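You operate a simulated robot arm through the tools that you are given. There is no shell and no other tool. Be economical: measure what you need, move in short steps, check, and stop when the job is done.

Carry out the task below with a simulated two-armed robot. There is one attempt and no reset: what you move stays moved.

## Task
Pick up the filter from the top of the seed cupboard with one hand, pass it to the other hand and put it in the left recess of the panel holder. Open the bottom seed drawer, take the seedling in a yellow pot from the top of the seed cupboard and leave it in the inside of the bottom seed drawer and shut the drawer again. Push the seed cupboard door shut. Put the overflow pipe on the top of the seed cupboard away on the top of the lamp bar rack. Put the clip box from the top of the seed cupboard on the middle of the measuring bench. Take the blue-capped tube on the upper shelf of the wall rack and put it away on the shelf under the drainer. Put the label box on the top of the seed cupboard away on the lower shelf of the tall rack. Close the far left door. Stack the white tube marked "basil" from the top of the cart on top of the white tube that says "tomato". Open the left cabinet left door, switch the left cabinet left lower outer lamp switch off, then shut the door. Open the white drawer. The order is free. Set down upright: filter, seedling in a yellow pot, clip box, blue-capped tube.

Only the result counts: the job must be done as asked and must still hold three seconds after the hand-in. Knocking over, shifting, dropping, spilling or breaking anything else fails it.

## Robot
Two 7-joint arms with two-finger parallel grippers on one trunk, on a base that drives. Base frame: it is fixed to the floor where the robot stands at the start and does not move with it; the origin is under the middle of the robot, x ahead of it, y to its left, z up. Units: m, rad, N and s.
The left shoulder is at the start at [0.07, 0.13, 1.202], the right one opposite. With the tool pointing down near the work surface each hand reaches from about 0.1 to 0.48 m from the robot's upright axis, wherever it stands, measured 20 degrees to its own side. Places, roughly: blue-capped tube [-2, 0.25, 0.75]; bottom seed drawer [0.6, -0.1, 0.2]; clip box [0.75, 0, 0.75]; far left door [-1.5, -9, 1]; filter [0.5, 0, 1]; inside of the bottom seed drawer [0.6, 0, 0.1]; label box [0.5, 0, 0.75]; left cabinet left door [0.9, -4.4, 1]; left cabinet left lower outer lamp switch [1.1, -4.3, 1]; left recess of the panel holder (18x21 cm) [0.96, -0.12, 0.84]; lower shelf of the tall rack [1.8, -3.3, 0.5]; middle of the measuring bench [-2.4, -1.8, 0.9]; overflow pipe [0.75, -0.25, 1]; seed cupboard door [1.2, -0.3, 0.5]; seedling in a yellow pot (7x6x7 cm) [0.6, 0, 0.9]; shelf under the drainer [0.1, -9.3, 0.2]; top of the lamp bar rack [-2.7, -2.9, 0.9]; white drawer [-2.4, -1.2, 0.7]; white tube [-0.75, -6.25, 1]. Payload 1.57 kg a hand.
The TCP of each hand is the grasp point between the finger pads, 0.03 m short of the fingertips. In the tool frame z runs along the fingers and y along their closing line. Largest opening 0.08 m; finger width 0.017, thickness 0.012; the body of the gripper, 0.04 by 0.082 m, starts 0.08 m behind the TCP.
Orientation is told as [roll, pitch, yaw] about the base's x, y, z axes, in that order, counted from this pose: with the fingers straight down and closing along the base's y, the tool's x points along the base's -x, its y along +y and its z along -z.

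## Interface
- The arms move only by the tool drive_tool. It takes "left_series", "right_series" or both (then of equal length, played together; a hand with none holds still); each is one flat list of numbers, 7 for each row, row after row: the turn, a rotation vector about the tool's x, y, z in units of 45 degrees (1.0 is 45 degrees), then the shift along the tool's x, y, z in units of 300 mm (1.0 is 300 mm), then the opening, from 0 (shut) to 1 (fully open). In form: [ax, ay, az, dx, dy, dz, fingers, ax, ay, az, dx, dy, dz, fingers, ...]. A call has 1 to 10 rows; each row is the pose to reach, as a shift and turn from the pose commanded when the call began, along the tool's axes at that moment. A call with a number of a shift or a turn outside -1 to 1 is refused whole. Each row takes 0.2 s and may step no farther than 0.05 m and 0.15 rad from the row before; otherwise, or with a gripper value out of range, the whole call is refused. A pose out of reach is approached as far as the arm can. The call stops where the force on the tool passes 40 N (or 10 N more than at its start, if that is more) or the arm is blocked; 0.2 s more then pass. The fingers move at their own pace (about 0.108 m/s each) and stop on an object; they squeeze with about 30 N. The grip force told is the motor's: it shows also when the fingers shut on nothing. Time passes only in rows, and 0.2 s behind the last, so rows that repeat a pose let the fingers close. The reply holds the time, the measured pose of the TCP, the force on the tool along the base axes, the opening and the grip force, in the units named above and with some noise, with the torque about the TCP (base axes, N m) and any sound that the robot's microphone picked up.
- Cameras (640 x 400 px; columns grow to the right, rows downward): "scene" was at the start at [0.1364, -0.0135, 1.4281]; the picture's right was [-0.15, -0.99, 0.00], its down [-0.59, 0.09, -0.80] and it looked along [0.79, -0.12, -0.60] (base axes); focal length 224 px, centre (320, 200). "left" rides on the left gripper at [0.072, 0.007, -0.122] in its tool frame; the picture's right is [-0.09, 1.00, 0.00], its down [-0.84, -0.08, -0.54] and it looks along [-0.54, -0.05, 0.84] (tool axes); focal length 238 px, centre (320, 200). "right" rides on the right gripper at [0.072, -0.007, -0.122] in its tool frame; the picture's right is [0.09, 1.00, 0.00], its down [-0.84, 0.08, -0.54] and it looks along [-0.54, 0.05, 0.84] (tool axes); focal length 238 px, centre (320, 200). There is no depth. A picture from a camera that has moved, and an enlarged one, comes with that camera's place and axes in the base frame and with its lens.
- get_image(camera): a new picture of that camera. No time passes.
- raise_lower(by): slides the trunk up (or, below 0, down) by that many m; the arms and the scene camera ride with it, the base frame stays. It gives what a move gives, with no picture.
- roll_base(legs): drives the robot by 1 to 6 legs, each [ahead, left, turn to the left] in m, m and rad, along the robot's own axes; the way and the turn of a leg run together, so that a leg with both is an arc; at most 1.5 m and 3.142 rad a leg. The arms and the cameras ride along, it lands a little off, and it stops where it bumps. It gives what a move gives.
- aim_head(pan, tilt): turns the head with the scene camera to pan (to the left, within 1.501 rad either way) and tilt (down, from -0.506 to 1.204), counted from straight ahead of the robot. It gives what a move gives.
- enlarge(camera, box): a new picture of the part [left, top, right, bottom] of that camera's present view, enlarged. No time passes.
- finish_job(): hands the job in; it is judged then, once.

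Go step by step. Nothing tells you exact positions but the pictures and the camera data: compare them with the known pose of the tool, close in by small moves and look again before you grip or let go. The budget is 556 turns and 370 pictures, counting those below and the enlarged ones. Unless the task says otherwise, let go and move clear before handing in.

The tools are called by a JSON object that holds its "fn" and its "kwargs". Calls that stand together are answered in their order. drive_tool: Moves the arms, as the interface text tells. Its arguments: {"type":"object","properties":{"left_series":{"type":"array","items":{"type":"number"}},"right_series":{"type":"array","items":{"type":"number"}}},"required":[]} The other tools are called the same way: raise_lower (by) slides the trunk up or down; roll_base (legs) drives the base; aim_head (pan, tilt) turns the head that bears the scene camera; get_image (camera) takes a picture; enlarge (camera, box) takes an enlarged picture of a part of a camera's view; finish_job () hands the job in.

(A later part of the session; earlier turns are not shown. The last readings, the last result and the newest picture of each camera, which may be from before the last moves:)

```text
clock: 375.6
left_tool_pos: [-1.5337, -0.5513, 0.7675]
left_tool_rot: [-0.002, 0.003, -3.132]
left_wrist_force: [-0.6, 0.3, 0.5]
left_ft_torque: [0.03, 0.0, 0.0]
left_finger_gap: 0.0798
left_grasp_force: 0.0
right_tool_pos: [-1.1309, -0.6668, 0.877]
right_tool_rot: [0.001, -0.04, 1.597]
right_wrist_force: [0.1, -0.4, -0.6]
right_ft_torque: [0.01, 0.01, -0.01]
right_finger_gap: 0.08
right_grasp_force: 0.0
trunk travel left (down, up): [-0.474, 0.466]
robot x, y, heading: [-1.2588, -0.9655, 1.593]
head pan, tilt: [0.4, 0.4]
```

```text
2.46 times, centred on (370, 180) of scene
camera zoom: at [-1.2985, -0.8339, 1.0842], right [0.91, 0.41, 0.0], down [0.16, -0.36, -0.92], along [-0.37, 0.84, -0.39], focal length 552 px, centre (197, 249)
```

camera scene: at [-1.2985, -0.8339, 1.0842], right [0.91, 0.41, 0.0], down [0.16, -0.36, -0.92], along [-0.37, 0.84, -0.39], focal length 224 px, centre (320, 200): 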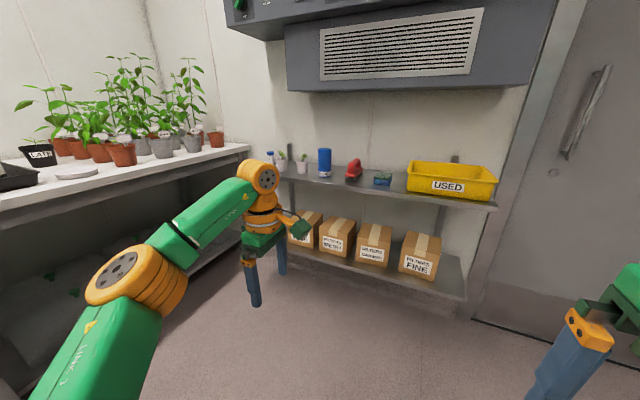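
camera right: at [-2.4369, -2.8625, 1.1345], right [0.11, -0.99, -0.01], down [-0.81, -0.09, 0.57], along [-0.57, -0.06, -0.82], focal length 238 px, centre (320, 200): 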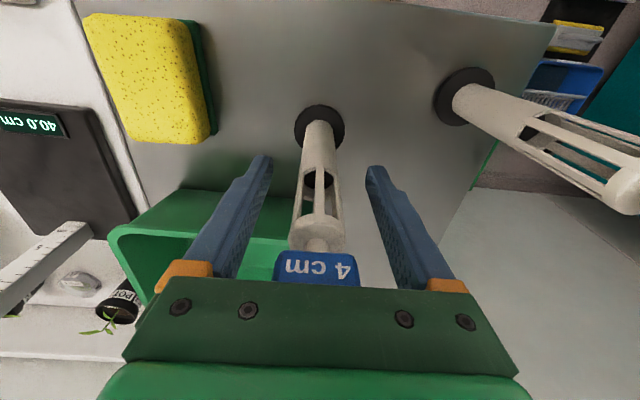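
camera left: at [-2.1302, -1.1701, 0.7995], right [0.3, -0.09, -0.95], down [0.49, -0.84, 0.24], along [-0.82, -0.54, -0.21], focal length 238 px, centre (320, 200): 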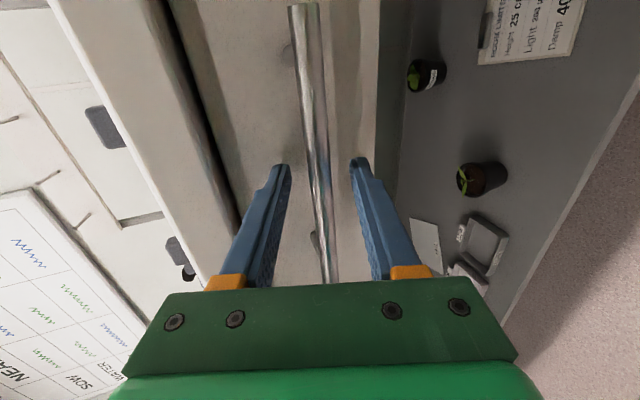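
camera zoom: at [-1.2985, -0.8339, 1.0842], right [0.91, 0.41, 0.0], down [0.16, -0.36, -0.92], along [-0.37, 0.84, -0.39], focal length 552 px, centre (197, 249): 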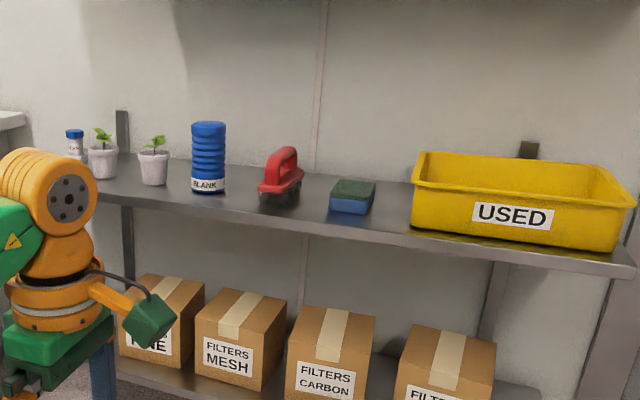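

The blue-capped tube stands at the far left end of the upper shelf, near (-2.1, 0.2, 0.78), left of a white potted seedling. I prepare the left hand: yaw to +0.7 relative and pitch 45° so it can reach in diagonally.

{"fn": "drive_tool", "kwargs": {"left_series": [0, 0, 0.16, 0, 0, 0, 1, 0, 0, 0.32, 0, 0, 0, 1, 0, 0, 0.48, 0, 0, 0, 1, 0, 0, 0.64, 0, 0, 0, 1, 0, 0, 0.8, 0, 0, 0, 1, 0, 0, 0.96, 0, 0, 0, 1]}}

{"fn": "drive_tool", "kwargs": {"left_series": [0, -0.167, 0, 0, 0, 0, 1, 0, -0.333, 0, 0, 0, 0, 1, 0, -0.5, 0, 0, 0, 0, 1, 0, -0.667, 0, 0, 0, 0, 1, 0, -0.833, 0, 0, 0, 0, 1, 0, -1, 0, 0, 0, 0, 1]}}

{"fn": "raise_lower", "kwargs": {"by": 0.2}}

{"fn": "roll_base", "kwargs": {"legs": [[0, 0.35, -0.02], [0.45, 0, 0]]}}

{"fn": "aim_head", "kwargs": {"pan": 0.7, "tilt": 0.5}}

{"fn": "get_image", "kwargs": {"camera": "scene"}}

{"fn": "get_image", "kwargs": {"camera": "left"}}

```text
clock: 377.0
left_tool_pos: [-1.5351, -0.5524, 0.7678]
left_tool_rot: [-0.003, -0.001, 2.393]
left_wrist_force: [0.3, -0.6, 0.3]
left_ft_torque: [0.05, -0.03, 0.03]
left_finger_gap: 0.0801
left_grasp_force: 0.1
right_tool_pos: [-1.1307, -0.6653, 0.8745]
right_tool_rot: [-0.001, -0.041, 1.599]
right_wrist_force: [-0.8, 0.7, 0.2]
right_ft_torque: [-0.05, 0.01, 0.03]
right_finger_gap: 0.0799
right_grasp_force: 0.1
trunk travel left (down, up): [-0.474, 0.466]
robot x, y, heading: [-1.2623, -0.9694, 1.594]
head pan, tilt: [0.4, 0.4]
```

```text
clock: 378.4
left_tool_pos: [-1.5337, -0.5524, 0.7681]
left_tool_rot: [-0.007, -0.787, 2.401]
left_wrist_force: [0.0, -0.5, -0.1]
left_ft_torque: [-0.02, 0.01, -0.02]
left_finger_gap: 0.08
left_grasp_force: 0.0
right_tool_pos: [-1.1313, -0.6658, 0.8776]
right_tool_rot: [0.0, -0.042, 1.599]
right_wrist_force: [-0.5, -0.7, -0.1]
right_ft_torque: [0.01, 0.02, -0.02]
right_finger_gap: 0.0799
right_grasp_force: 0.1
trunk travel left (down, up): [-0.474, 0.466]
robot x, y, heading: [-1.2577, -0.971, 1.591]
head pan, tilt: [0.4, 0.4]
```

```text
clock: 380.5
left_tool_pos: [-1.5342, -0.5514, 0.9664]
left_tool_rot: [-0.005, -0.786, 2.402]
left_wrist_force: [-0.7, -0.3, 0.8]
left_ft_torque: [0.01, 0.0, -0.02]
left_finger_gap: 0.0799
left_grasp_force: 0.1
right_tool_pos: [-1.1314, -0.6657, 1.0752]
right_tool_rot: [0.0, -0.041, 1.599]
right_wrist_force: [-1.3, 0.1, -0.8]
right_ft_torque: [-0.04, 0.02, 0.0]
right_finger_gap: 0.0797
right_grasp_force: 0.0
trunk travel left (down, up): [-0.674, 0.266]
robot x, y, heading: [-1.2583, -0.9712, 1.591]
head pan, tilt: [0.4, 0.4]
```

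```text
clock: 385.1
left_tool_pos: [-1.885, -0.1076, 0.9679]
left_tool_rot: [-0.003, -0.784, 2.389]
left_wrist_force: [-0.5, 0.1, 0.1]
left_ft_torque: [0.02, 0.02, -0.03]
left_finger_gap: 0.0799
left_grasp_force: 0.0
right_tool_pos: [-1.4852, -0.2257, 1.0747]
right_tool_rot: [0.0, -0.041, 1.585]
right_wrist_force: [0.2, -0.3, -0.3]
right_ft_torque: [0.03, 0.01, -0.01]
right_finger_gap: 0.0801
right_grasp_force: 0.0
trunk travel left (down, up): [-0.674, 0.266]
robot x, y, heading: [-1.6171, -0.5247, 1.581]
head pan, tilt: [0.4, 0.4]
```

```text
clock: 385.9
left_tool_pos: [-1.8861, -0.1058, 0.9681]
left_tool_rot: [-0.005, -0.784, 2.39]
left_wrist_force: [-0.4, -0.4, 0.2]
left_ft_torque: [-0.02, 0.03, 0.03]
left_finger_gap: 0.0798
left_grasp_force: 0.1
right_tool_pos: [-1.4836, -0.2252, 1.0756]
right_tool_rot: [0.002, -0.042, 1.587]
right_wrist_force: [0.3, -0.2, -0.1]
right_ft_torque: [0.0, -0.02, -0.01]
right_finger_gap: 0.08
right_grasp_force: 0.1
trunk travel left (down, up): [-0.674, 0.266]
robot x, y, heading: [-1.6159, -0.528, 1.577]
head pan, tilt: [0.7, 0.499]
```

```text
192 pictures are left
camera scene: at [-1.6763, -0.4069, 1.2751], right [0.76, 0.65, 0.0], down [0.31, -0.36, -0.88], along [-0.57, 0.67, -0.48], focal length 224 px, centre (320, 200)
```

scene: 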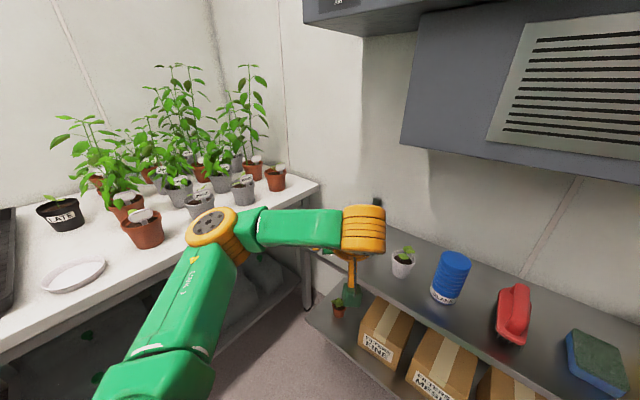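

```text
191 pictures are left
camera left: at [-1.7912, -0.2047, 1.004], right [-0.73, -0.68, 0.06], down [-0.1, 0.2, 0.97], along [-0.68, 0.71, -0.21], focal length 238 px, centre (320, 200)
```

left: 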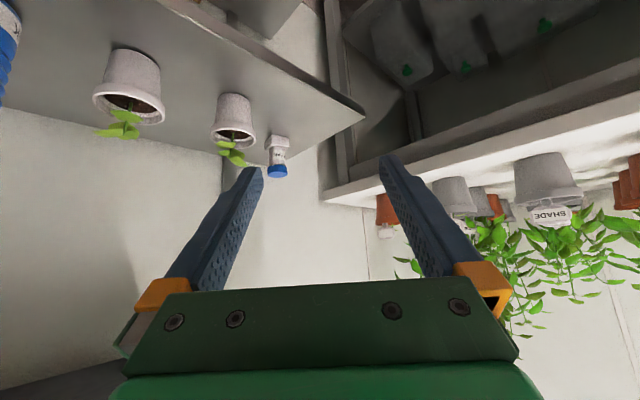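

The tube is at ≈ (-2.035, 0.16) on a shelf at z≈0.785; a seedling pot stands at (-1.93, 0.09), so I should come in straight along +y. I yaw the hand back to straight and shift it left.

{"fn": "drive_tool", "kwargs": {"left_series": [0.123, 0, 0.123, 0, 0, 0, 1, 0.246, 0, 0.246, 0, 0, 0, 1, 0.369, 0, 0.369, 0, 0, 0, 1, 0.492, 0, 0.492, 0, 0, 0, 1, 0.615, 0, 0.615, 0, 0, 0, 1, 0.738, 0, 0.738, 0, 0, 0, 1]}}

{"fn": "drive_tool", "kwargs": {"left_series": [0, 0, 0, 0, 0.13, 0, 1, 0, 0, 0, 0, 0.27, 0, 1]}}

{"fn": "get_image", "kwargs": {"camera": "left"}}

{"fn": "get_image", "kwargs": {"camera": "scene"}}

```text
clock: 387.3
left_tool_pos: [-1.8862, -0.1062, 0.9674]
left_tool_rot: [-0.005, -0.789, 1.566]
left_wrist_force: [0.7, -0.7, 0.1]
left_ft_torque: [0.03, -0.03, -0.01]
left_finger_gap: 0.0798
left_grasp_force: 0.0
right_tool_pos: [-1.4853, -0.2254, 1.0765]
right_tool_rot: [0.001, -0.042, 1.586]
right_wrist_force: [-0.3, 0.4, 0.1]
right_ft_torque: [0.01, -0.01, -0.03]
right_finger_gap: 0.0802
right_grasp_force: 0.0
trunk travel left (down, up): [-0.674, 0.266]
robot x, y, heading: [-1.6213, -0.5222, 1.577]
head pan, tilt: [0.7, 0.499]
```

```text
clock: 387.9
left_tool_pos: [-1.968, -0.106, 0.9671]
left_tool_rot: [-0.005, -0.79, 1.57]
left_wrist_force: [0.0, -0.3, 0.5]
left_ft_torque: [0.02, -0.04, 0.01]
left_finger_gap: 0.0799
left_grasp_force: 0.0
right_tool_pos: [-1.4865, -0.2253, 1.0753]
right_tool_rot: [-0.002, -0.043, 1.586]
right_wrist_force: [0.4, -0.9, 0.1]
right_ft_torque: [0.0, -0.02, 0.01]
right_finger_gap: 0.0802
right_grasp_force: 0.0
trunk travel left (down, up): [-0.674, 0.266]
robot x, y, heading: [-1.6183, -0.5255, 1.578]
head pan, tilt: [0.7, 0.499]
```

```text
190 pictures are left
camera left: at [-1.9754, -0.2436, 1.0033], right [-1.0, 0.07, 0.06], down [0.08, 0.21, 0.98], along [0.06, 0.98, -0.21], focal length 238 px, centre (320, 200)
```

left: 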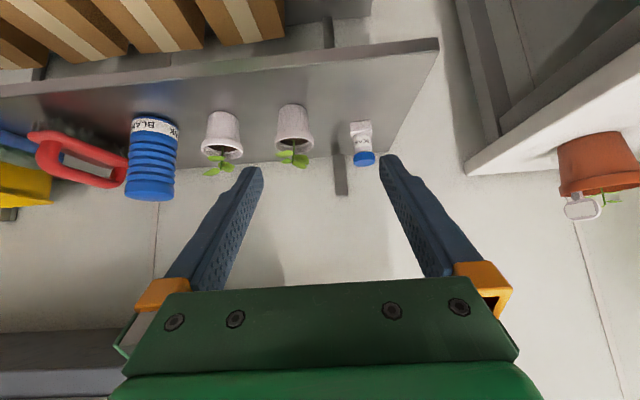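

```text
189 pictures are left
camera scene: at [-1.6777, -0.4076, 1.275], right [0.76, 0.65, 0.0], down [0.31, -0.36, -0.88], along [-0.57, 0.67, -0.48], focal length 224 px, centre (320, 200)
```

scene: 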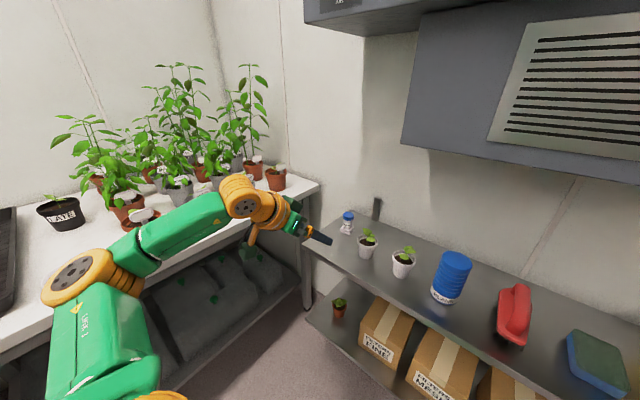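

Triangulated: tube base (-2.034, 0.151, 0.786), top ≈0.859. Step the base left 6.5 cm and forward 14 cm.

{"fn": "roll_base", "kwargs": {"legs": [[0.14, 0.066, 0]]}}

{"fn": "get_image", "kwargs": {"camera": "left"}}

{"fn": "get_image", "kwargs": {"camera": "scene"}}

```text
clock: 389.3
left_tool_pos: [-2.0324, 0.0339, 0.9686]
left_tool_rot: [-0.004, -0.789, 1.568]
left_wrist_force: [-0.1, 0.5, -0.5]
left_ft_torque: [-0.01, 0.0, -0.03]
left_finger_gap: 0.0802
left_grasp_force: 0.0
right_tool_pos: [-1.5519, -0.0844, 1.0764]
right_tool_rot: [0.0, -0.043, 1.585]
right_wrist_force: [0.7, -0.1, 0.4]
right_ft_torque: [-0.02, -0.01, 0.02]
right_finger_gap: 0.0801
right_grasp_force: 0.1
trunk travel left (down, up): [-0.674, 0.266]
robot x, y, heading: [-1.6865, -0.383, 1.574]
head pan, tilt: [0.7, 0.499]
```

```text
188 pictures are left
camera left: at [-2.0408, -0.1026, 1.0042], right [-1.0, 0.07, 0.06], down [0.08, 0.2, 0.98], along [0.06, 0.98, -0.21], focal length 238 px, centre (320, 200)
```

left: 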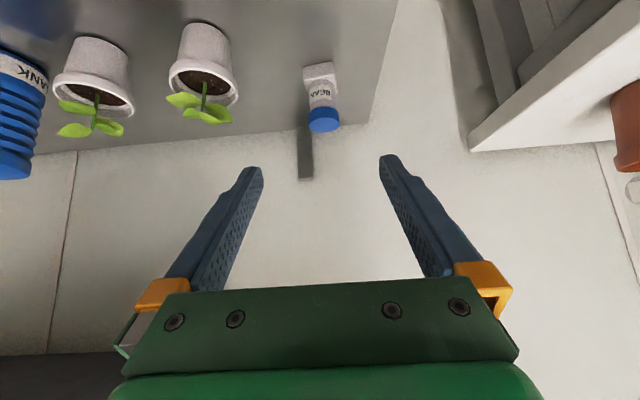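

```text
187 pictures are left
camera scene: at [-1.7432, -0.2673, 1.2753], right [0.76, 0.65, 0.0], down [0.31, -0.36, -0.88], along [-0.57, 0.67, -0.48], focal length 224 px, centre (320, 200)
```

scene: 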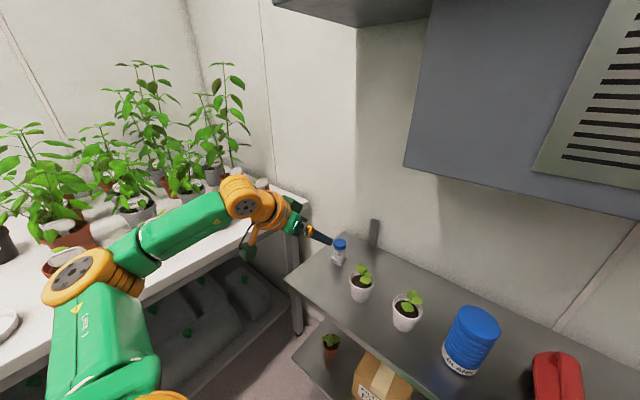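

{"fn": "drive_tool", "kwargs": {"left_series": [0, 0, 0, 0.01, 0, 0.12, 0.9, 0, 0, 0, 0.02, 0, 0.24, 0.9, 0, 0, 0, 0.03, 0, 0.36, 0.9]}}

{"fn": "get_image", "kwargs": {"camera": "left"}}

{"fn": "enlarge", "kwargs": {"camera": "scene", "box": [220, 160, 460, 340]}}

```text
clock: 390.1
left_tool_pos: [-2.0338, 0.1053, 0.8833]
left_tool_rot: [-0.005, -0.786, 1.568]
left_wrist_force: [0.1, 1.0, 0.7]
left_ft_torque: [-0.01, 0.02, 0.04]
left_finger_gap: 0.0718
left_grasp_force: 0.0
right_tool_pos: [-1.5522, -0.0812, 1.0764]
right_tool_rot: [0.001, -0.04, 1.585]
right_wrist_force: [-0.1, -0.2, 0.3]
right_ft_torque: [-0.03, 0.0, 0.01]
right_finger_gap: 0.08
right_grasp_force: 0.1
trunk travel left (down, up): [-0.674, 0.266]
robot x, y, heading: [-1.6861, -0.3833, 1.577]
head pan, tilt: [0.7, 0.499]
```

```text
186 pictures are left
camera left: at [-2.0418, -0.0312, 0.92], right [-1.0, 0.07, 0.06], down [0.08, 0.21, 0.98], along [0.06, 0.98, -0.21], focal length 238 px, centre (320, 200)
```

left: 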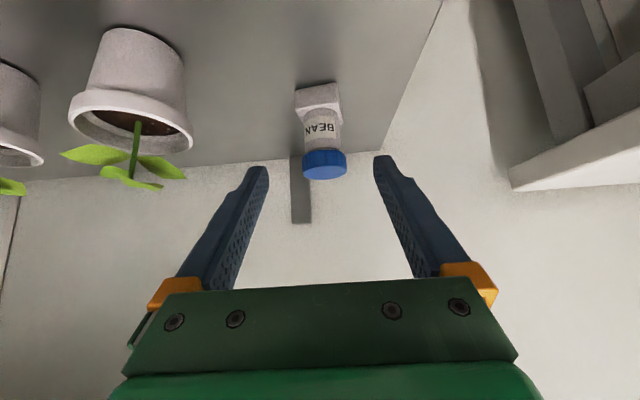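

```text
2.22 times, centred on (340, 250) of scene
camera zoom: at [-1.7444, -0.2643, 1.2749], right [0.76, 0.65, 0.0], down [0.31, -0.36, -0.88], along [-0.57, 0.67, -0.48], focal length 499 px, centre (276, 89)
```

zoom: 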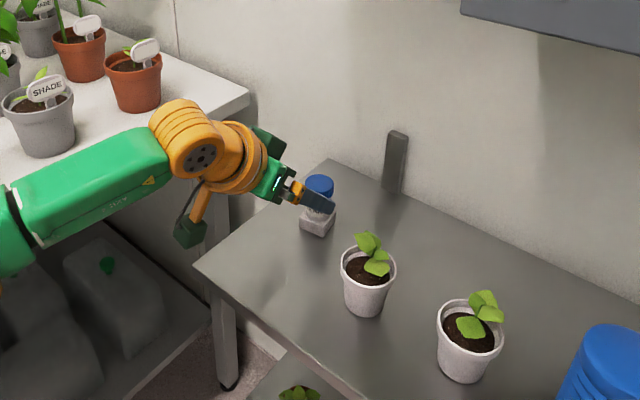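

{"fn": "drive_tool", "kwargs": {"left_series": [0, 0, 0, 0.01, 0, 0.12, 0.9, 0, 0, 0, 0.025, 0, 0.24, 0.9]}}

{"fn": "get_image", "kwargs": {"camera": "left"}}

{"fn": "enlarge", "kwargs": {"camera": "scene", "box": [270, 190, 410, 300]}}

```text
clock: 390.7
left_tool_pos: [-2.0284, 0.1514, 0.827]
left_tool_rot: [-0.003, -0.786, 1.566]
left_wrist_force: [0.3, 0.3, -1.4]
left_ft_torque: [-0.02, 0.04, 0.02]
left_finger_gap: 0.0722
left_grasp_force: 0.1
right_tool_pos: [-1.5506, -0.0828, 1.0762]
right_tool_rot: [0.0, -0.04, 1.588]
right_wrist_force: [-0.2, -0.2, 0.1]
right_ft_torque: [0.01, 0.0, 0.01]
right_finger_gap: 0.0801
right_grasp_force: 0.0
trunk travel left (down, up): [-0.674, 0.266]
robot x, y, heading: [-1.6835, -0.3861, 1.582]
head pan, tilt: [0.7, 0.499]
```

```text
184 pictures are left
camera left: at [-2.0382, 0.0156, 0.8635], right [-1.0, 0.07, 0.06], down [0.08, 0.21, 0.98], along [0.06, 0.98, -0.21], focal length 238 px, centre (320, 200)
```

left: 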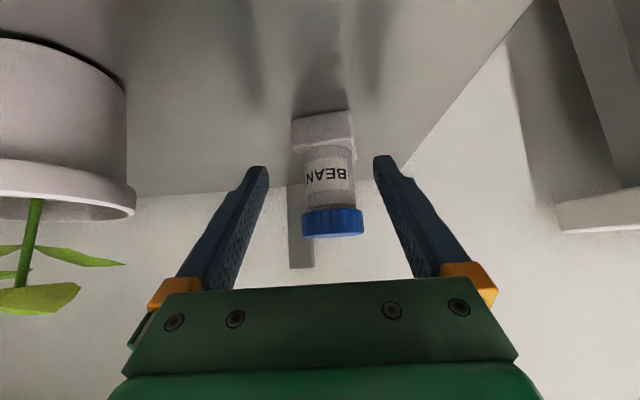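

```text
3.64 times, centred on (340, 245) of scene
camera zoom: at [-1.7441, -0.264, 1.2749], right [0.76, 0.65, 0.0], down [0.31, -0.36, -0.88], along [-0.57, 0.67, -0.48], focal length 816 px, centre (247, 36)
```

zoom: 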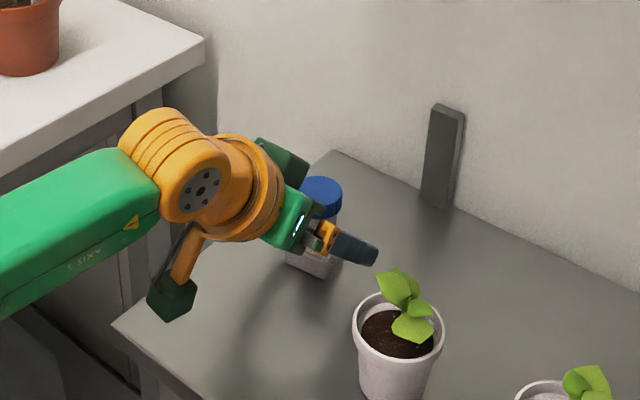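

{"fn": "drive_tool", "kwargs": {"left_series": [0, 0, 0, 0, 0.018, 0, 0.9, 0, 0, 0, 0, 0.018, 0, 0, 0, 0, 0, 0, 0.018, 0, 0, 0, 0, 0, 0, 0.018, 0, 0]}}

{"fn": "get_image", "kwargs": {"camera": "left"}}

```text
clock: 391.7
left_tool_pos: [-2.0358, 0.1513, 0.8298]
left_tool_rot: [-0.003, -0.787, 1.567]
left_wrist_force: [0.3, 0.3, 0.2]
left_ft_torque: [0.01, 0.01, 0.01]
left_finger_gap: 0.0298
left_grasp_force: 29.9
right_tool_pos: [-1.5516, -0.0831, 1.0775]
right_tool_rot: [0.0, -0.042, 1.587]
right_wrist_force: [-0.1, 0.2, 0.3]
right_ft_torque: [-0.01, -0.01, 0.02]
right_finger_gap: 0.0801
right_grasp_force: 0.1
trunk travel left (down, up): [-0.674, 0.266]
robot x, y, heading: [-1.6837, -0.3835, 1.573]
head pan, tilt: [0.7, 0.499]
```

```text
182 pictures are left
camera left: at [-2.0441, 0.0144, 0.865], right [-1.0, 0.07, 0.06], down [0.08, 0.21, 0.98], along [0.06, 0.98, -0.21], focal length 238 px, centre (320, 200)
```

left: 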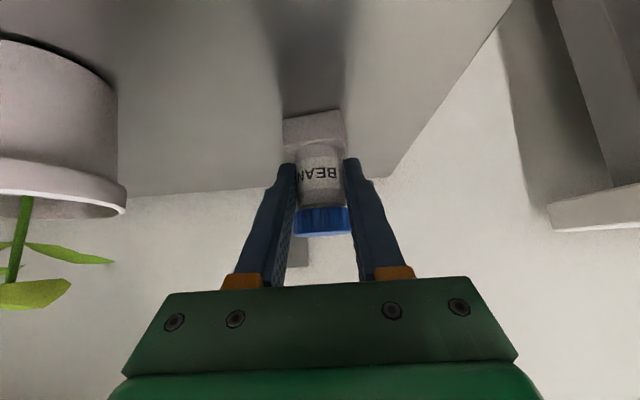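

Tube gripped. Lift 6 cm, back out.

{"fn": "raise_lower", "kwargs": {"by": 0.06}}

{"fn": "roll_base", "kwargs": {"legs": [[-0.5, 0, 0]]}}

{"fn": "get_image", "kwargs": {"camera": "left"}}

{"fn": "get_image", "kwargs": {"camera": "scene"}}

```text
clock: 392.7
left_tool_pos: [-2.0356, 0.1498, 0.8897]
left_tool_rot: [-0.005, -0.788, 1.568]
left_wrist_force: [0.0, -0.2, 0.5]
left_ft_torque: [-0.04, -0.01, 0.02]
left_finger_gap: 0.0295
left_grasp_force: 30.3
right_tool_pos: [-1.552, -0.0837, 1.1353]
right_tool_rot: [0.0, -0.041, 1.585]
right_wrist_force: [0.1, 1.0, 0.0]
right_ft_torque: [0.01, -0.01, 0.02]
right_finger_gap: 0.0801
right_grasp_force: 0.1
trunk travel left (down, up): [-0.734, 0.206]
robot x, y, heading: [-1.6847, -0.3876, 1.579]
head pan, tilt: [0.7, 0.499]
```

```text
clock: 395.7
left_tool_pos: [-2.0303, -0.3488, 0.8886]
left_tool_rot: [-0.004, -0.787, 1.563]
left_wrist_force: [0.3, 0.3, -0.2]
left_ft_torque: [0.0, 0.0, -0.01]
left_finger_gap: 0.0294
left_grasp_force: 29.8
right_tool_pos: [-1.5487, -0.5825, 1.136]
right_tool_rot: [-0.002, -0.042, 1.581]
right_wrist_force: [-0.3, 0.1, -0.4]
right_ft_torque: [0.01, 0.0, -0.01]
right_finger_gap: 0.0799
right_grasp_force: 0.1
trunk travel left (down, up): [-0.734, 0.206]
robot x, y, heading: [-1.6847, -0.8797, 1.57]
head pan, tilt: [0.7, 0.499]
```

```text
181 pictures are left
camera left: at [-2.0397, -0.4838, 0.9247], right [-1.0, 0.07, 0.06], down [0.08, 0.21, 0.98], along [0.06, 0.98, -0.21], focal length 238 px, centre (320, 200)
```

left: 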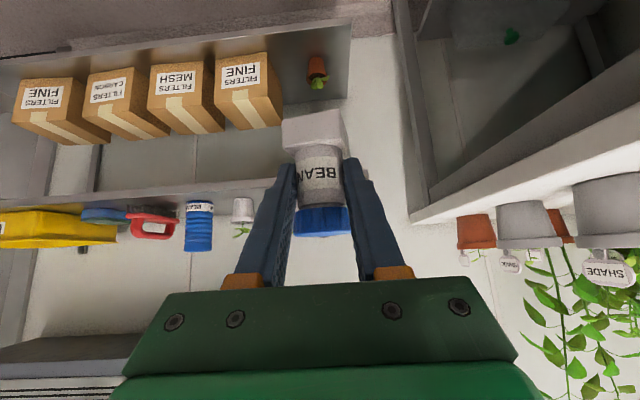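

```text
180 pictures are left
camera scene: at [-1.741, -0.7644, 1.3349], right [0.76, 0.65, 0.0], down [0.31, -0.37, -0.88], along [-0.57, 0.67, -0.48], focal length 224 px, centre (320, 200)
```

scene: 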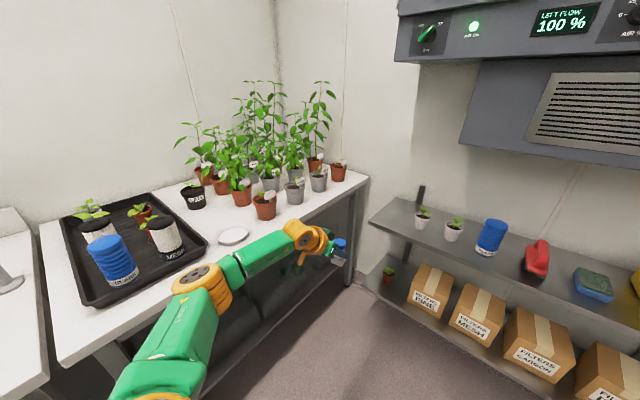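

Tube secured. On the way I'll collect the label box with the right hand. I turn the right gripper 90° inward and drive east to the cupboard front.

{"fn": "drive_tool", "kwargs": {"right_series": [0, 0.054, 0, 0, 0, 0, 1, 0, 0.054, 0.16, 0, 0, 0, 1, 0, 0.054, 0.32, 0, 0, 0, 1, 0, 0.054, 0.48, 0, 0, 0, 1, 0, 0.054, 0.64, 0, 0, 0, 1, 0, 0.054, 0.8, 0, 0, 0, 1, 0, 0.054, 0.96, 0, 0, 0, 1]}}

{"fn": "drive_tool", "kwargs": {"right_series": [0, 0, 0.16, 0, 0, 0, 1, 0, 0, 0.32, 0, 0, 0, 1, 0, 0, 0.48, 0, 0, 0, 1, 0, 0, 0.64, 0, 0, 0, 1, 0, 0, 0.8, 0, 0, 0, 1, 0, 0, 0.96, 0, 0, 0, 1, 0, 0, 1, 0, 0, 0, 1]}}

{"fn": "roll_base", "kwargs": {"legs": [[0, -1.05, 0], [0, -1.07, 0]]}}

{"fn": "raise_lower", "kwargs": {"by": 0.1}}

{"fn": "aim_head", "kwargs": {"pan": 0, "tilt": 0.8}}

{"fn": "get_image", "kwargs": {"camera": "scene"}}

```text
clock: 397.3
left_tool_pos: [-2.0313, -0.348, 0.8892]
left_tool_rot: [-0.004, -0.786, 1.565]
left_wrist_force: [-0.6, 0.1, -1.2]
left_ft_torque: [-0.01, 0.02, 0.0]
left_finger_gap: 0.0297
left_grasp_force: 30.1
right_tool_pos: [-1.5489, -0.5853, 1.1354]
right_tool_rot: [0.017, 0.008, 0.826]
right_wrist_force: [-0.2, -0.1, -0.1]
right_ft_torque: [0.01, 0.01, -0.03]
right_finger_gap: 0.0802
right_grasp_force: 0.3
right hand out of reach, approached as far as the arm can: row 1, 2, 3
trunk travel left (down, up): [-0.734, 0.206]
robot x, y, heading: [-1.6781, -0.8879, 1.573]
head pan, tilt: [0.7, 0.499]
```

```text
clock: 398.9
left_tool_pos: [-2.0307, -0.3475, 0.8881]
left_tool_rot: [-0.003, -0.788, 1.564]
left_wrist_force: [0.5, 0.3, 0.2]
left_ft_torque: [-0.04, 0.03, 0.0]
left_finger_gap: 0.0295
left_grasp_force: 29.8
right_tool_pos: [-1.5481, -0.585, 1.136]
right_tool_rot: [0.005, 0.019, 0.043]
right_wrist_force: [0.3, -0.3, 0.2]
right_ft_torque: [-0.03, 0.0, -0.01]
right_finger_gap: 0.0799
right_grasp_force: 0.1
trunk travel left (down, up): [-0.734, 0.206]
robot x, y, heading: [-1.6838, -0.8856, 1.573]
head pan, tilt: [0.7, 0.499]
```

```text
clock: 409.4
left_tool_pos: [0.0833, -0.3261, 0.8887]
left_tool_rot: [-0.006, -0.787, 1.57]
left_wrist_force: [-0.3, 0.7, -0.3]
left_ft_torque: [0.01, 0.03, 0.0]
left_finger_gap: 0.0292
left_grasp_force: 30.1
right_tool_pos: [0.5682, -0.5601, 1.1357]
right_tool_rot: [0.006, 0.016, 0.05]
right_wrist_force: [0.2, 0.8, -0.1]
right_ft_torque: [0.0, -0.03, -0.02]
right_finger_gap: 0.0802
right_grasp_force: 0.2
trunk travel left (down, up): [-0.734, 0.206]
robot x, y, heading: [0.4361, -0.8616, 1.581]
head pan, tilt: [0.7, 0.499]
```

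```text
clock: 410.7
left_tool_pos: [0.0832, -0.3257, 0.9878]
left_tool_rot: [-0.003, -0.788, 1.57]
left_wrist_force: [0.5, 0.4, -0.9]
left_ft_torque: [0.01, -0.01, 0.0]
left_finger_gap: 0.0291
left_grasp_force: 30.0
right_tool_pos: [0.5686, -0.5609, 1.2357]
right_tool_rot: [0.004, 0.017, 0.048]
right_wrist_force: [0.3, -0.2, 0.3]
right_ft_torque: [0.0, 0.01, -0.01]
right_finger_gap: 0.08
right_grasp_force: 0.2
trunk travel left (down, up): [-0.834, 0.106]
robot x, y, heading: [0.4333, -0.8637, 1.582]
head pan, tilt: [0.7, 0.499]
```

```text
clock: 411.8
left_tool_pos: [0.0841, -0.3271, 0.9887]
left_tool_rot: [-0.004, -0.787, 1.571]
left_wrist_force: [-0.5, 0.1, -0.5]
left_ft_torque: [0.01, 0.02, 0.03]
left_finger_gap: 0.0294
left_grasp_force: 30.2
right_tool_pos: [0.5687, -0.5617, 1.2358]
right_tool_rot: [0.006, 0.019, 0.048]
right_wrist_force: [0.8, 0.5, 0.6]
right_ft_torque: [-0.01, -0.03, 0.01]
right_finger_gap: 0.0799
right_grasp_force: 0.1
trunk travel left (down, up): [-0.834, 0.106]
robot x, y, heading: [0.4408, -0.8614, 1.579]
head pan, tilt: [0.0, 0.799]
```

```text
179 pictures are left
camera scene: at [0.4343, -0.7311, 1.4091], right [1.0, 0.01, 0.0], down [0.01, -0.72, -0.7], along [-0.01, 0.7, -0.72], focal length 224 px, centre (320, 200)
```

scene: 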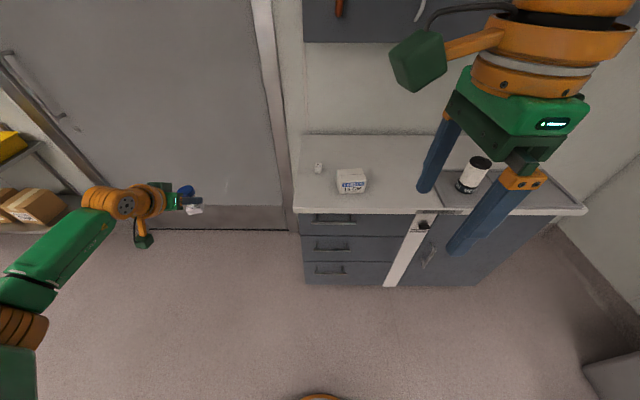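

{"fn": "roll_base", "kwargs": {"legs": [[0.38, 0.02, -0.01]]}}

{"fn": "get_image", "kwargs": {"camera": "right"}}

{"fn": "get_image", "kwargs": {"camera": "scene"}}

```text
clock: 414.2
left_tool_pos: [0.0694, 0.0515, 0.9904]
left_tool_rot: [-0.003, -0.79, 1.558]
left_wrist_force: [-0.6, -0.1, -0.3]
left_ft_torque: [0.01, 0.01, -0.01]
left_finger_gap: 0.029
left_grasp_force: 30.1
right_tool_pos: [0.5504, -0.1884, 1.236]
right_tool_rot: [0.006, 0.017, 0.038]
right_wrist_force: [-0.5, 0.2, -0.3]
right_ft_torque: [0.01, -0.01, -0.03]
right_finger_gap: 0.0799
right_grasp_force: 0.1
trunk travel left (down, up): [-0.834, 0.106]
robot x, y, heading: [0.4144, -0.4858, 1.571]
head pan, tilt: [0.0, 0.799]
```

```text
178 pictures are left
camera right: at [0.4803, -0.1981, 1.3594], right [-0.13, 0.99, 0.01], down [0.84, 0.11, 0.53], along [0.52, 0.08, -0.85], focal length 238 px, centre (320, 200)
```

right: 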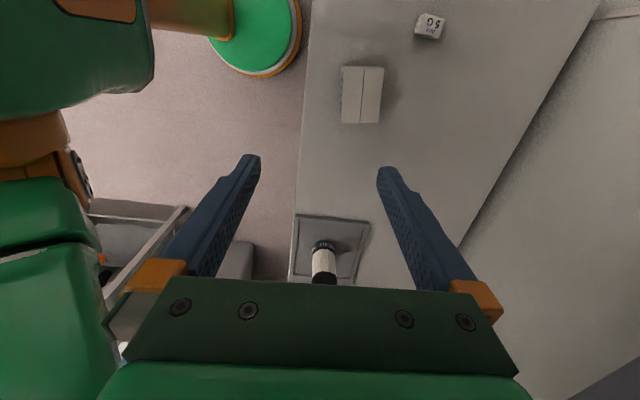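

```text
177 pictures are left
camera scene: at [0.4145, -0.3568, 1.4093], right [1.0, 0.0, 0.0], down [0.0, -0.72, -0.7], along [0.0, 0.7, -0.72], focal length 224 px, centre (320, 200)
```

scene: 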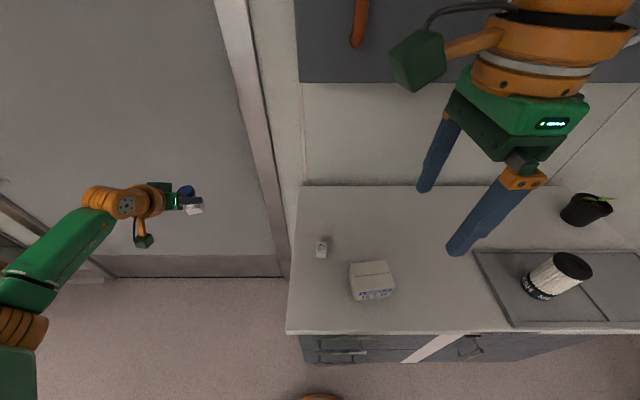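

{"fn": "roll_base", "kwargs": {"legs": [[0.075, 0.015, 0]]}}

{"fn": "raise_lower", "kwargs": {"by": -0.2}}

{"fn": "get_image", "kwargs": {"camera": "right"}}

```text
clock: 415.2
left_tool_pos: [0.0531, 0.1221, 0.9927]
left_tool_rot: [-0.002, -0.791, 1.559]
left_wrist_force: [-0.7, 0.5, 0.1]
left_ft_torque: [0.03, 0.02, 0.05]
left_finger_gap: 0.0291
left_grasp_force: 29.9
right_tool_pos: [0.5367, -0.1187, 1.238]
right_tool_rot: [0.013, 0.02, 0.039]
right_wrist_force: [-0.2, -0.5, 0.1]
right_ft_torque: [0.06, 0.03, 0.02]
right_finger_gap: 0.0802
right_grasp_force: 0.1
trunk travel left (down, up): [-0.834, 0.106]
robot x, y, heading: [0.3993, -0.4109, 1.575]
head pan, tilt: [0.0, 0.799]
```

```text
clock: 417.4
left_tool_pos: [0.0521, 0.1273, 0.7886]
left_tool_rot: [-0.003, -0.787, 1.56]
left_wrist_force: [0.6, 0.7, 0.4]
left_ft_torque: [-0.01, -0.01, 0.05]
left_finger_gap: 0.029
left_grasp_force: 30.3
right_tool_pos: [0.5354, -0.1123, 1.035]
right_tool_rot: [0.005, 0.018, 0.04]
right_wrist_force: [0.1, 0.6, -1.3]
right_ft_torque: [-0.05, 0.01, -0.01]
right_finger_gap: 0.0801
right_grasp_force: 0.1
trunk travel left (down, up): [-0.634, 0.306]
robot x, y, heading: [0.3981, -0.4127, 1.572]
head pan, tilt: [0.0, 0.799]
```

```text
176 pictures are left
camera right: at [0.4649, -0.122, 1.159], right [-0.13, 0.99, 0.01], down [0.84, 0.11, 0.53], along [0.52, 0.08, -0.85], focal length 238 px, centre (320, 200)
```

right: 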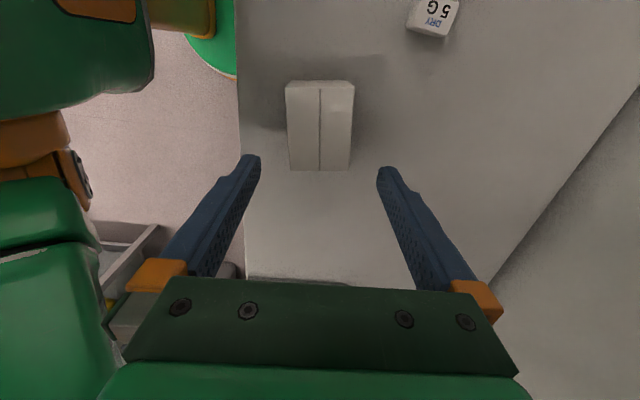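

{"fn": "raise_lower", "kwargs": {"by": -0.08}}

{"fn": "get_image", "kwargs": {"camera": "right"}}

```text
clock: 418.6
left_tool_pos: [0.0517, 0.1263, 0.7089]
left_tool_rot: [-0.004, -0.787, 1.56]
left_wrist_force: [-0.2, -0.5, -0.3]
left_ft_torque: [0.01, 0.03, 0.01]
left_finger_gap: 0.0293
left_grasp_force: 29.9
right_tool_pos: [0.5355, -0.1111, 0.9555]
right_tool_rot: [0.007, 0.017, 0.041]
right_wrist_force: [-0.4, -0.5, -1.2]
right_ft_torque: [0.02, -0.01, -0.01]
right_finger_gap: 0.0801
right_grasp_force: 0.0
trunk travel left (down, up): [-0.554, 0.386]
robot x, y, heading: [0.399, -0.4073, 1.571]
head pan, tilt: [0.0, 0.799]
```

```text
175 pictures are left
camera right: at [0.4649, -0.1221, 1.079], right [-0.13, 0.99, 0.01], down [0.84, 0.11, 0.53], along [0.52, 0.08, -0.85], focal length 238 px, centre (320, 200)
```

right: 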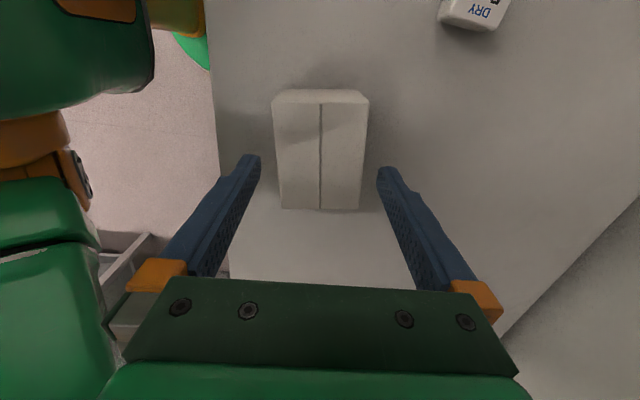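

{"fn": "raise_lower", "kwargs": {"by": -0.068}}

{"fn": "get_image", "kwargs": {"camera": "right"}}

```text
clock: 419.6
left_tool_pos: [0.052, 0.1271, 0.6404]
left_tool_rot: [-0.003, -0.787, 1.56]
left_wrist_force: [-0.4, 0.5, 0.7]
left_ft_torque: [0.0, 0.02, 0.01]
left_finger_gap: 0.0292
left_grasp_force: 29.7
right_tool_pos: [0.5356, -0.1121, 0.8877]
right_tool_rot: [0.008, 0.018, 0.042]
right_wrist_force: [0.4, 0.4, -0.4]
right_ft_torque: [0.03, 0.01, 0.0]
right_finger_gap: 0.08
right_grasp_force: 0.0
trunk travel left (down, up): [-0.486, 0.454]
robot x, y, heading: [0.3988, -0.4116, 1.572]
head pan, tilt: [0.0, 0.799]
```

```text
174 pictures are left
camera right: at [0.4649, -0.1221, 1.011], right [-0.13, 0.99, 0.01], down [0.84, 0.11, 0.53], along [0.52, 0.08, -0.85], focal length 238 px, centre (320, 200)
```

right: 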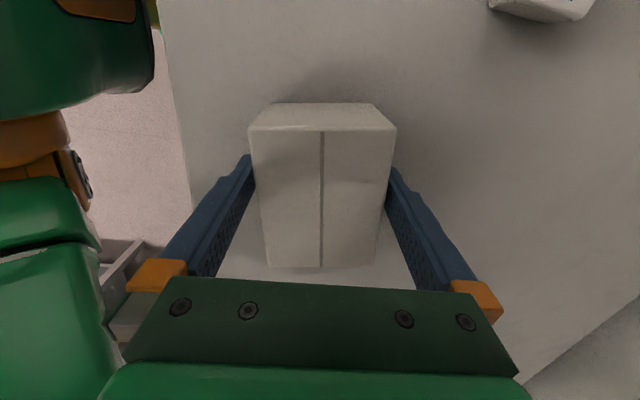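

Fingers straddle the box. Grip and lift.

{"fn": "drive_tool", "kwargs": {"right_series": [0, 0, 0, 0, 0, 0, 0, 0, 0, 0, 0, 0, 0, 0, 0, 0, 0, 0, 0, 0, 0]}}

{"fn": "raise_lower", "kwargs": {"by": 0.25}}

{"fn": "roll_base", "kwargs": {"legs": [[-0.7, 0, 0]]}}

{"fn": "aim_head", "kwargs": {"pan": 0, "tilt": 0.6}}

{"fn": "get_image", "kwargs": {"camera": "scene"}}

{"fn": "get_image", "kwargs": {"camera": "right"}}

```text
clock: 420.4
left_tool_pos: [0.0516, 0.1263, 0.6411]
left_tool_rot: [-0.004, -0.787, 1.561]
left_wrist_force: [-0.2, -0.7, 0.2]
left_ft_torque: [0.01, -0.02, -0.04]
left_finger_gap: 0.0294
left_grasp_force: 29.8
right_tool_pos: [0.5358, -0.1125, 0.8869]
right_tool_rot: [0.007, 0.015, 0.039]
right_wrist_force: [1.1, 1.1, 3.1]
right_ft_torque: [-0.15, 0.05, 0.05]
right_finger_gap: 0.071
right_grasp_force: 30.3
trunk travel left (down, up): [-0.486, 0.454]
robot x, y, heading: [0.3985, -0.4099, 1.573]
head pan, tilt: [0.0, 0.799]
```

```text
clock: 423.0
left_tool_pos: [0.0521, 0.1271, 0.891]
left_tool_rot: [-0.004, -0.787, 1.561]
left_wrist_force: [-0.3, 0.0, -0.8]
left_ft_torque: [-0.01, 0.0, -0.02]
left_finger_gap: 0.029
left_grasp_force: 30.3
right_tool_pos: [0.5348, -0.1116, 1.1373]
right_tool_rot: [0.005, 0.018, 0.043]
right_wrist_force: [0.3, -0.3, -1.9]
right_ft_torque: [0.01, 0.01, 0.02]
right_finger_gap: 0.0711
right_grasp_force: 30.0
trunk travel left (down, up): [-0.736, 0.204]
robot x, y, heading: [0.4008, -0.4136, 1.564]
head pan, tilt: [0.0, 0.799]
```

```text
clock: 426.9
left_tool_pos: [0.0512, -0.5756, 0.8911]
left_tool_rot: [-0.003, -0.786, 1.566]
left_wrist_force: [0.8, -0.2, -0.5]
left_ft_torque: [-0.02, 0.02, 0.02]
left_finger_gap: 0.0289
left_grasp_force: 29.8
right_tool_pos: [0.5355, -0.8097, 1.1375]
right_tool_rot: [0.006, 0.017, 0.043]
right_wrist_force: [-0.1, -0.6, -0.9]
right_ft_torque: [0.03, 0.02, 0.01]
right_finger_gap: 0.0706
right_grasp_force: 30.1
trunk travel left (down, up): [-0.736, 0.204]
robot x, y, heading: [0.4006, -1.1143, 1.575]
head pan, tilt: [0.0, 0.799]
```

```text
clock: 427.6
left_tool_pos: [0.0515, -0.5748, 0.8912]
left_tool_rot: [-0.003, -0.789, 1.564]
left_wrist_force: [0.8, -0.9, -0.3]
left_ft_torque: [-0.01, 0.01, 0.0]
left_finger_gap: 0.0294
left_grasp_force: 30.3
right_tool_pos: [0.5358, -0.8129, 1.1373]
right_tool_rot: [0.006, 0.017, 0.042]
right_wrist_force: [0.4, 0.0, -1.9]
right_ft_torque: [-0.01, 0.03, -0.02]
right_finger_gap: 0.0709
right_grasp_force: 30.4
trunk travel left (down, up): [-0.736, 0.204]
robot x, y, heading: [0.404, -1.1114, 1.577]
head pan, tilt: [0.0, 0.6]
```

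```text
173 pictures are left
camera scene: at [0.4007, -0.9739, 1.3279], right [1.0, 0.0, 0.0], down [0.0, -0.57, -0.82], along [0.0, 0.82, -0.57], focal length 224 px, centre (320, 200)
```

scene: 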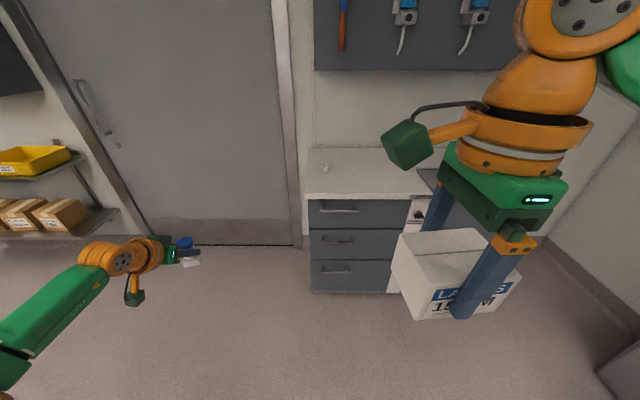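

```text
172 pictures are left
camera right: at [0.4656, -0.8226, 1.261], right [-0.14, 0.99, 0.01], down [0.84, 0.11, 0.53], along [0.52, 0.08, -0.85], focal length 238 px, centre (320, 200)
```

right: 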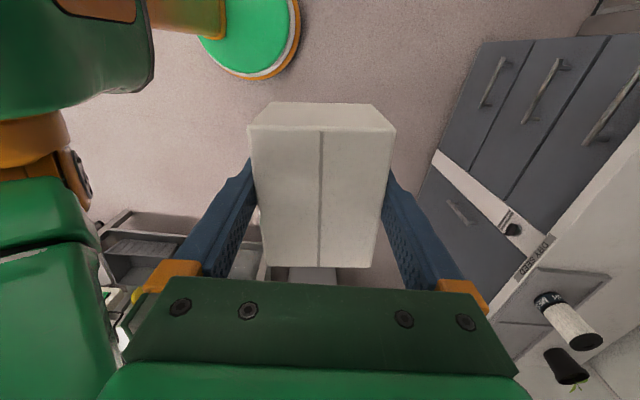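

{"fn": "roll_base", "kwargs": {"legs": [[0, 0, -1.575], [0, -1.1, 0], [0, -1.1, 0]]}}

{"fn": "aim_head", "kwargs": {"pan": 0, "tilt": 0.35}}

{"fn": "get_image", "kwargs": {"camera": "scene"}}

```text
clock: 442.3
left_tool_pos: [0.9283, -2.9834, 0.8906]
left_tool_rot: [-0.003, -0.787, -0.026]
left_wrist_force: [-0.1, -0.2, -0.5]
left_ft_torque: [0.0, 0.03, 0.01]
left_finger_gap: 0.0295
left_grasp_force: 30.4
right_tool_pos: [0.6819, -3.4633, 1.1376]
right_tool_rot: [0.005, 0.018, -1.549]
right_wrist_force: [0.6, -0.1, -1.5]
right_ft_torque: [-0.05, 0.02, -0.02]
right_finger_gap: 0.07
right_grasp_force: 30.5
trunk travel left (down, up): [-0.736, 0.204]
robot x, y, heading: [0.3859, -3.3239, -0.01]
head pan, tilt: [0.0, 0.6]
```

```text
clock: 443.1
left_tool_pos: [0.9293, -2.9847, 0.89]
left_tool_rot: [-0.003, -0.787, -0.027]
left_wrist_force: [0.5, 0.8, 0.0]
left_ft_torque: [-0.03, 0.04, -0.01]
left_finger_gap: 0.0293
left_grasp_force: 29.6
right_tool_pos: [0.6811, -3.4635, 1.137]
right_tool_rot: [0.004, 0.017, -1.547]
right_wrist_force: [0.3, -0.3, -0.2]
right_ft_torque: [0.0, -0.04, -0.01]
right_finger_gap: 0.0699
right_grasp_force: 29.9
trunk travel left (down, up): [-0.736, 0.204]
robot x, y, heading: [0.3867, -3.3209, -0.012]
head pan, tilt: [0.0, 0.351]
```

```text
171 pictures are left
camera scene: at [0.5281, -3.3259, 1.3506], right [-0.02, -1.0, 0.0], down [-0.34, 0.01, -0.94], along [0.94, -0.01, -0.34], focal length 224 px, centre (320, 200)
```

scene: 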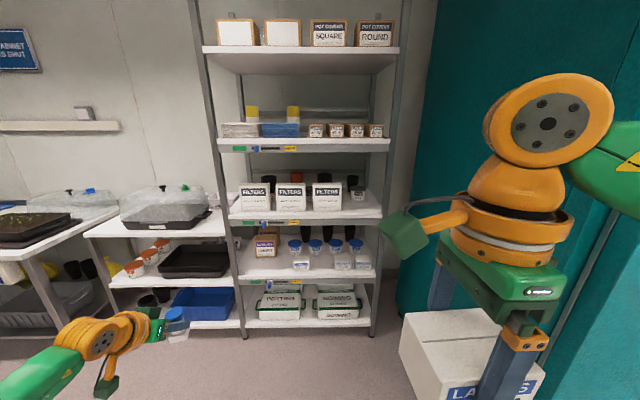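

{"fn": "enlarge", "kwargs": {"camera": "scene", "box": [200, 120, 410, 350]}}

{"fn": "enlarge", "kwargs": {"camera": "scene", "box": [220, 200, 390, 340]}}

```text
1.74 times, centred on (305, 235) of scene
camera zoom: at [0.5281, -3.3259, 1.3506], right [-0.02, -1.0, 0.0], down [-0.34, 0.01, -0.94], along [0.94, -0.01, -0.34], focal length 390 px, centre (346, 139)
```

zoom: 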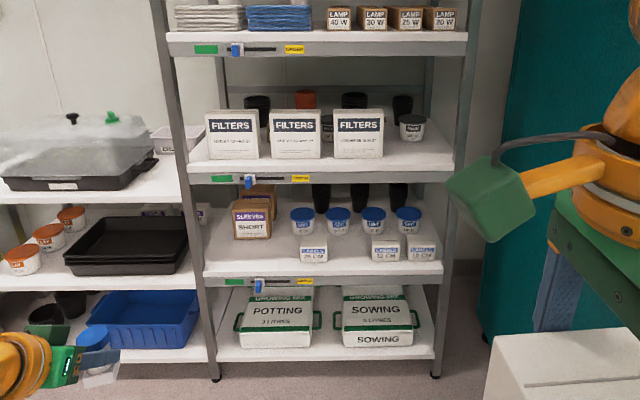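

```text
2.86 times, centred on (305, 270) of scene
camera zoom: at [0.5281, -3.3259, 1.3506], right [-0.02, -1.0, 0.0], down [-0.34, 0.01, -0.94], along [0.94, -0.01, -0.34], focal length 641 px, centre (363, 0)
```

zoom: 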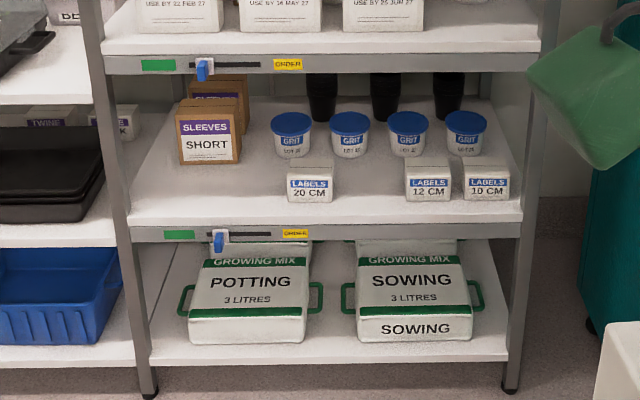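

The target is the labels shelf at z≈0.49, with a free slot between "20 CM" and "12 CM" at y≈-3.353. I'll turn the robot 0.5 rad left so the right hand leads and the left (tube) stays back; first reposition the arms.

{"fn": "drive_tool", "kwargs": {"right_series": [0, 0, 0.09, -0.076, 0, 0.124, 0, 0, 0, 0.18, -0.152, 0, 0.248, 0, 0, 0, 0.27, -0.228, 0, 0.372, 0, 0, 0, 0.36, -0.304, 0, 0.496, 0, 0, 0, 0.45, -0.38, 0, 0.62, 0, 0, 0, 0.54, -0.456, 0, 0.744, 0, 0, 0, 0.64, -0.533, 0, 0.87, 0], "left_series": [0, 0, 0, 0.07, 0, -0.07, 0, 0, 0, 0, 0.14, 0, -0.14, 0, 0, 0, 0, 0.21, 0, -0.21, 0, 0, 0, 0, 0.28, 0, -0.28, 0, 0, 0, 0, 0.35, 0, -0.35, 0, 0, 0, 0, 0.42, 0, -0.42, 0, 0, 0, 0, 0.49, 0, -0.49, 0]}}

{"fn": "get_image", "kwargs": {"camera": "scene"}}

```text
clock: 444.7
left_tool_pos: [0.7177, -2.9796, 0.8915]
left_tool_rot: [-0.004, -0.789, -0.028]
left_wrist_force: [0.1, 0.1, -0.7]
left_ft_torque: [-0.03, 0.04, 0.0]
left_finger_gap: 0.0293
left_grasp_force: 30.2
right_tool_pos: [0.6891, -3.6213, 0.8718]
right_tool_rot: [-0.004, 0.02, -2.052]
right_wrist_force: [-0.4, 0.7, -1.5]
right_ft_torque: [0.0, -0.02, 0.04]
right_finger_gap: 0.0699
right_grasp_force: 29.7
trunk travel left (down, up): [-0.736, 0.204]
robot x, y, heading: [0.3819, -3.3251, -0.016]
head pan, tilt: [0.0, 0.351]
```

```text
168 pictures are left
camera scene: at [0.527, -3.3275, 1.3508], right [-0.02, -1.0, 0.0], down [-0.34, 0.01, -0.94], along [0.94, -0.01, -0.34], focal length 224 px, centre (320, 200)
```

scene: 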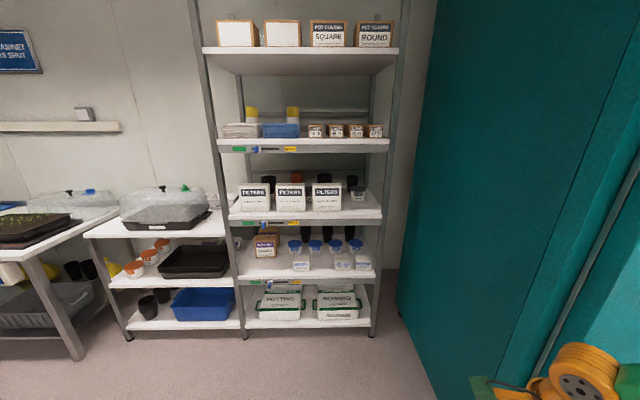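

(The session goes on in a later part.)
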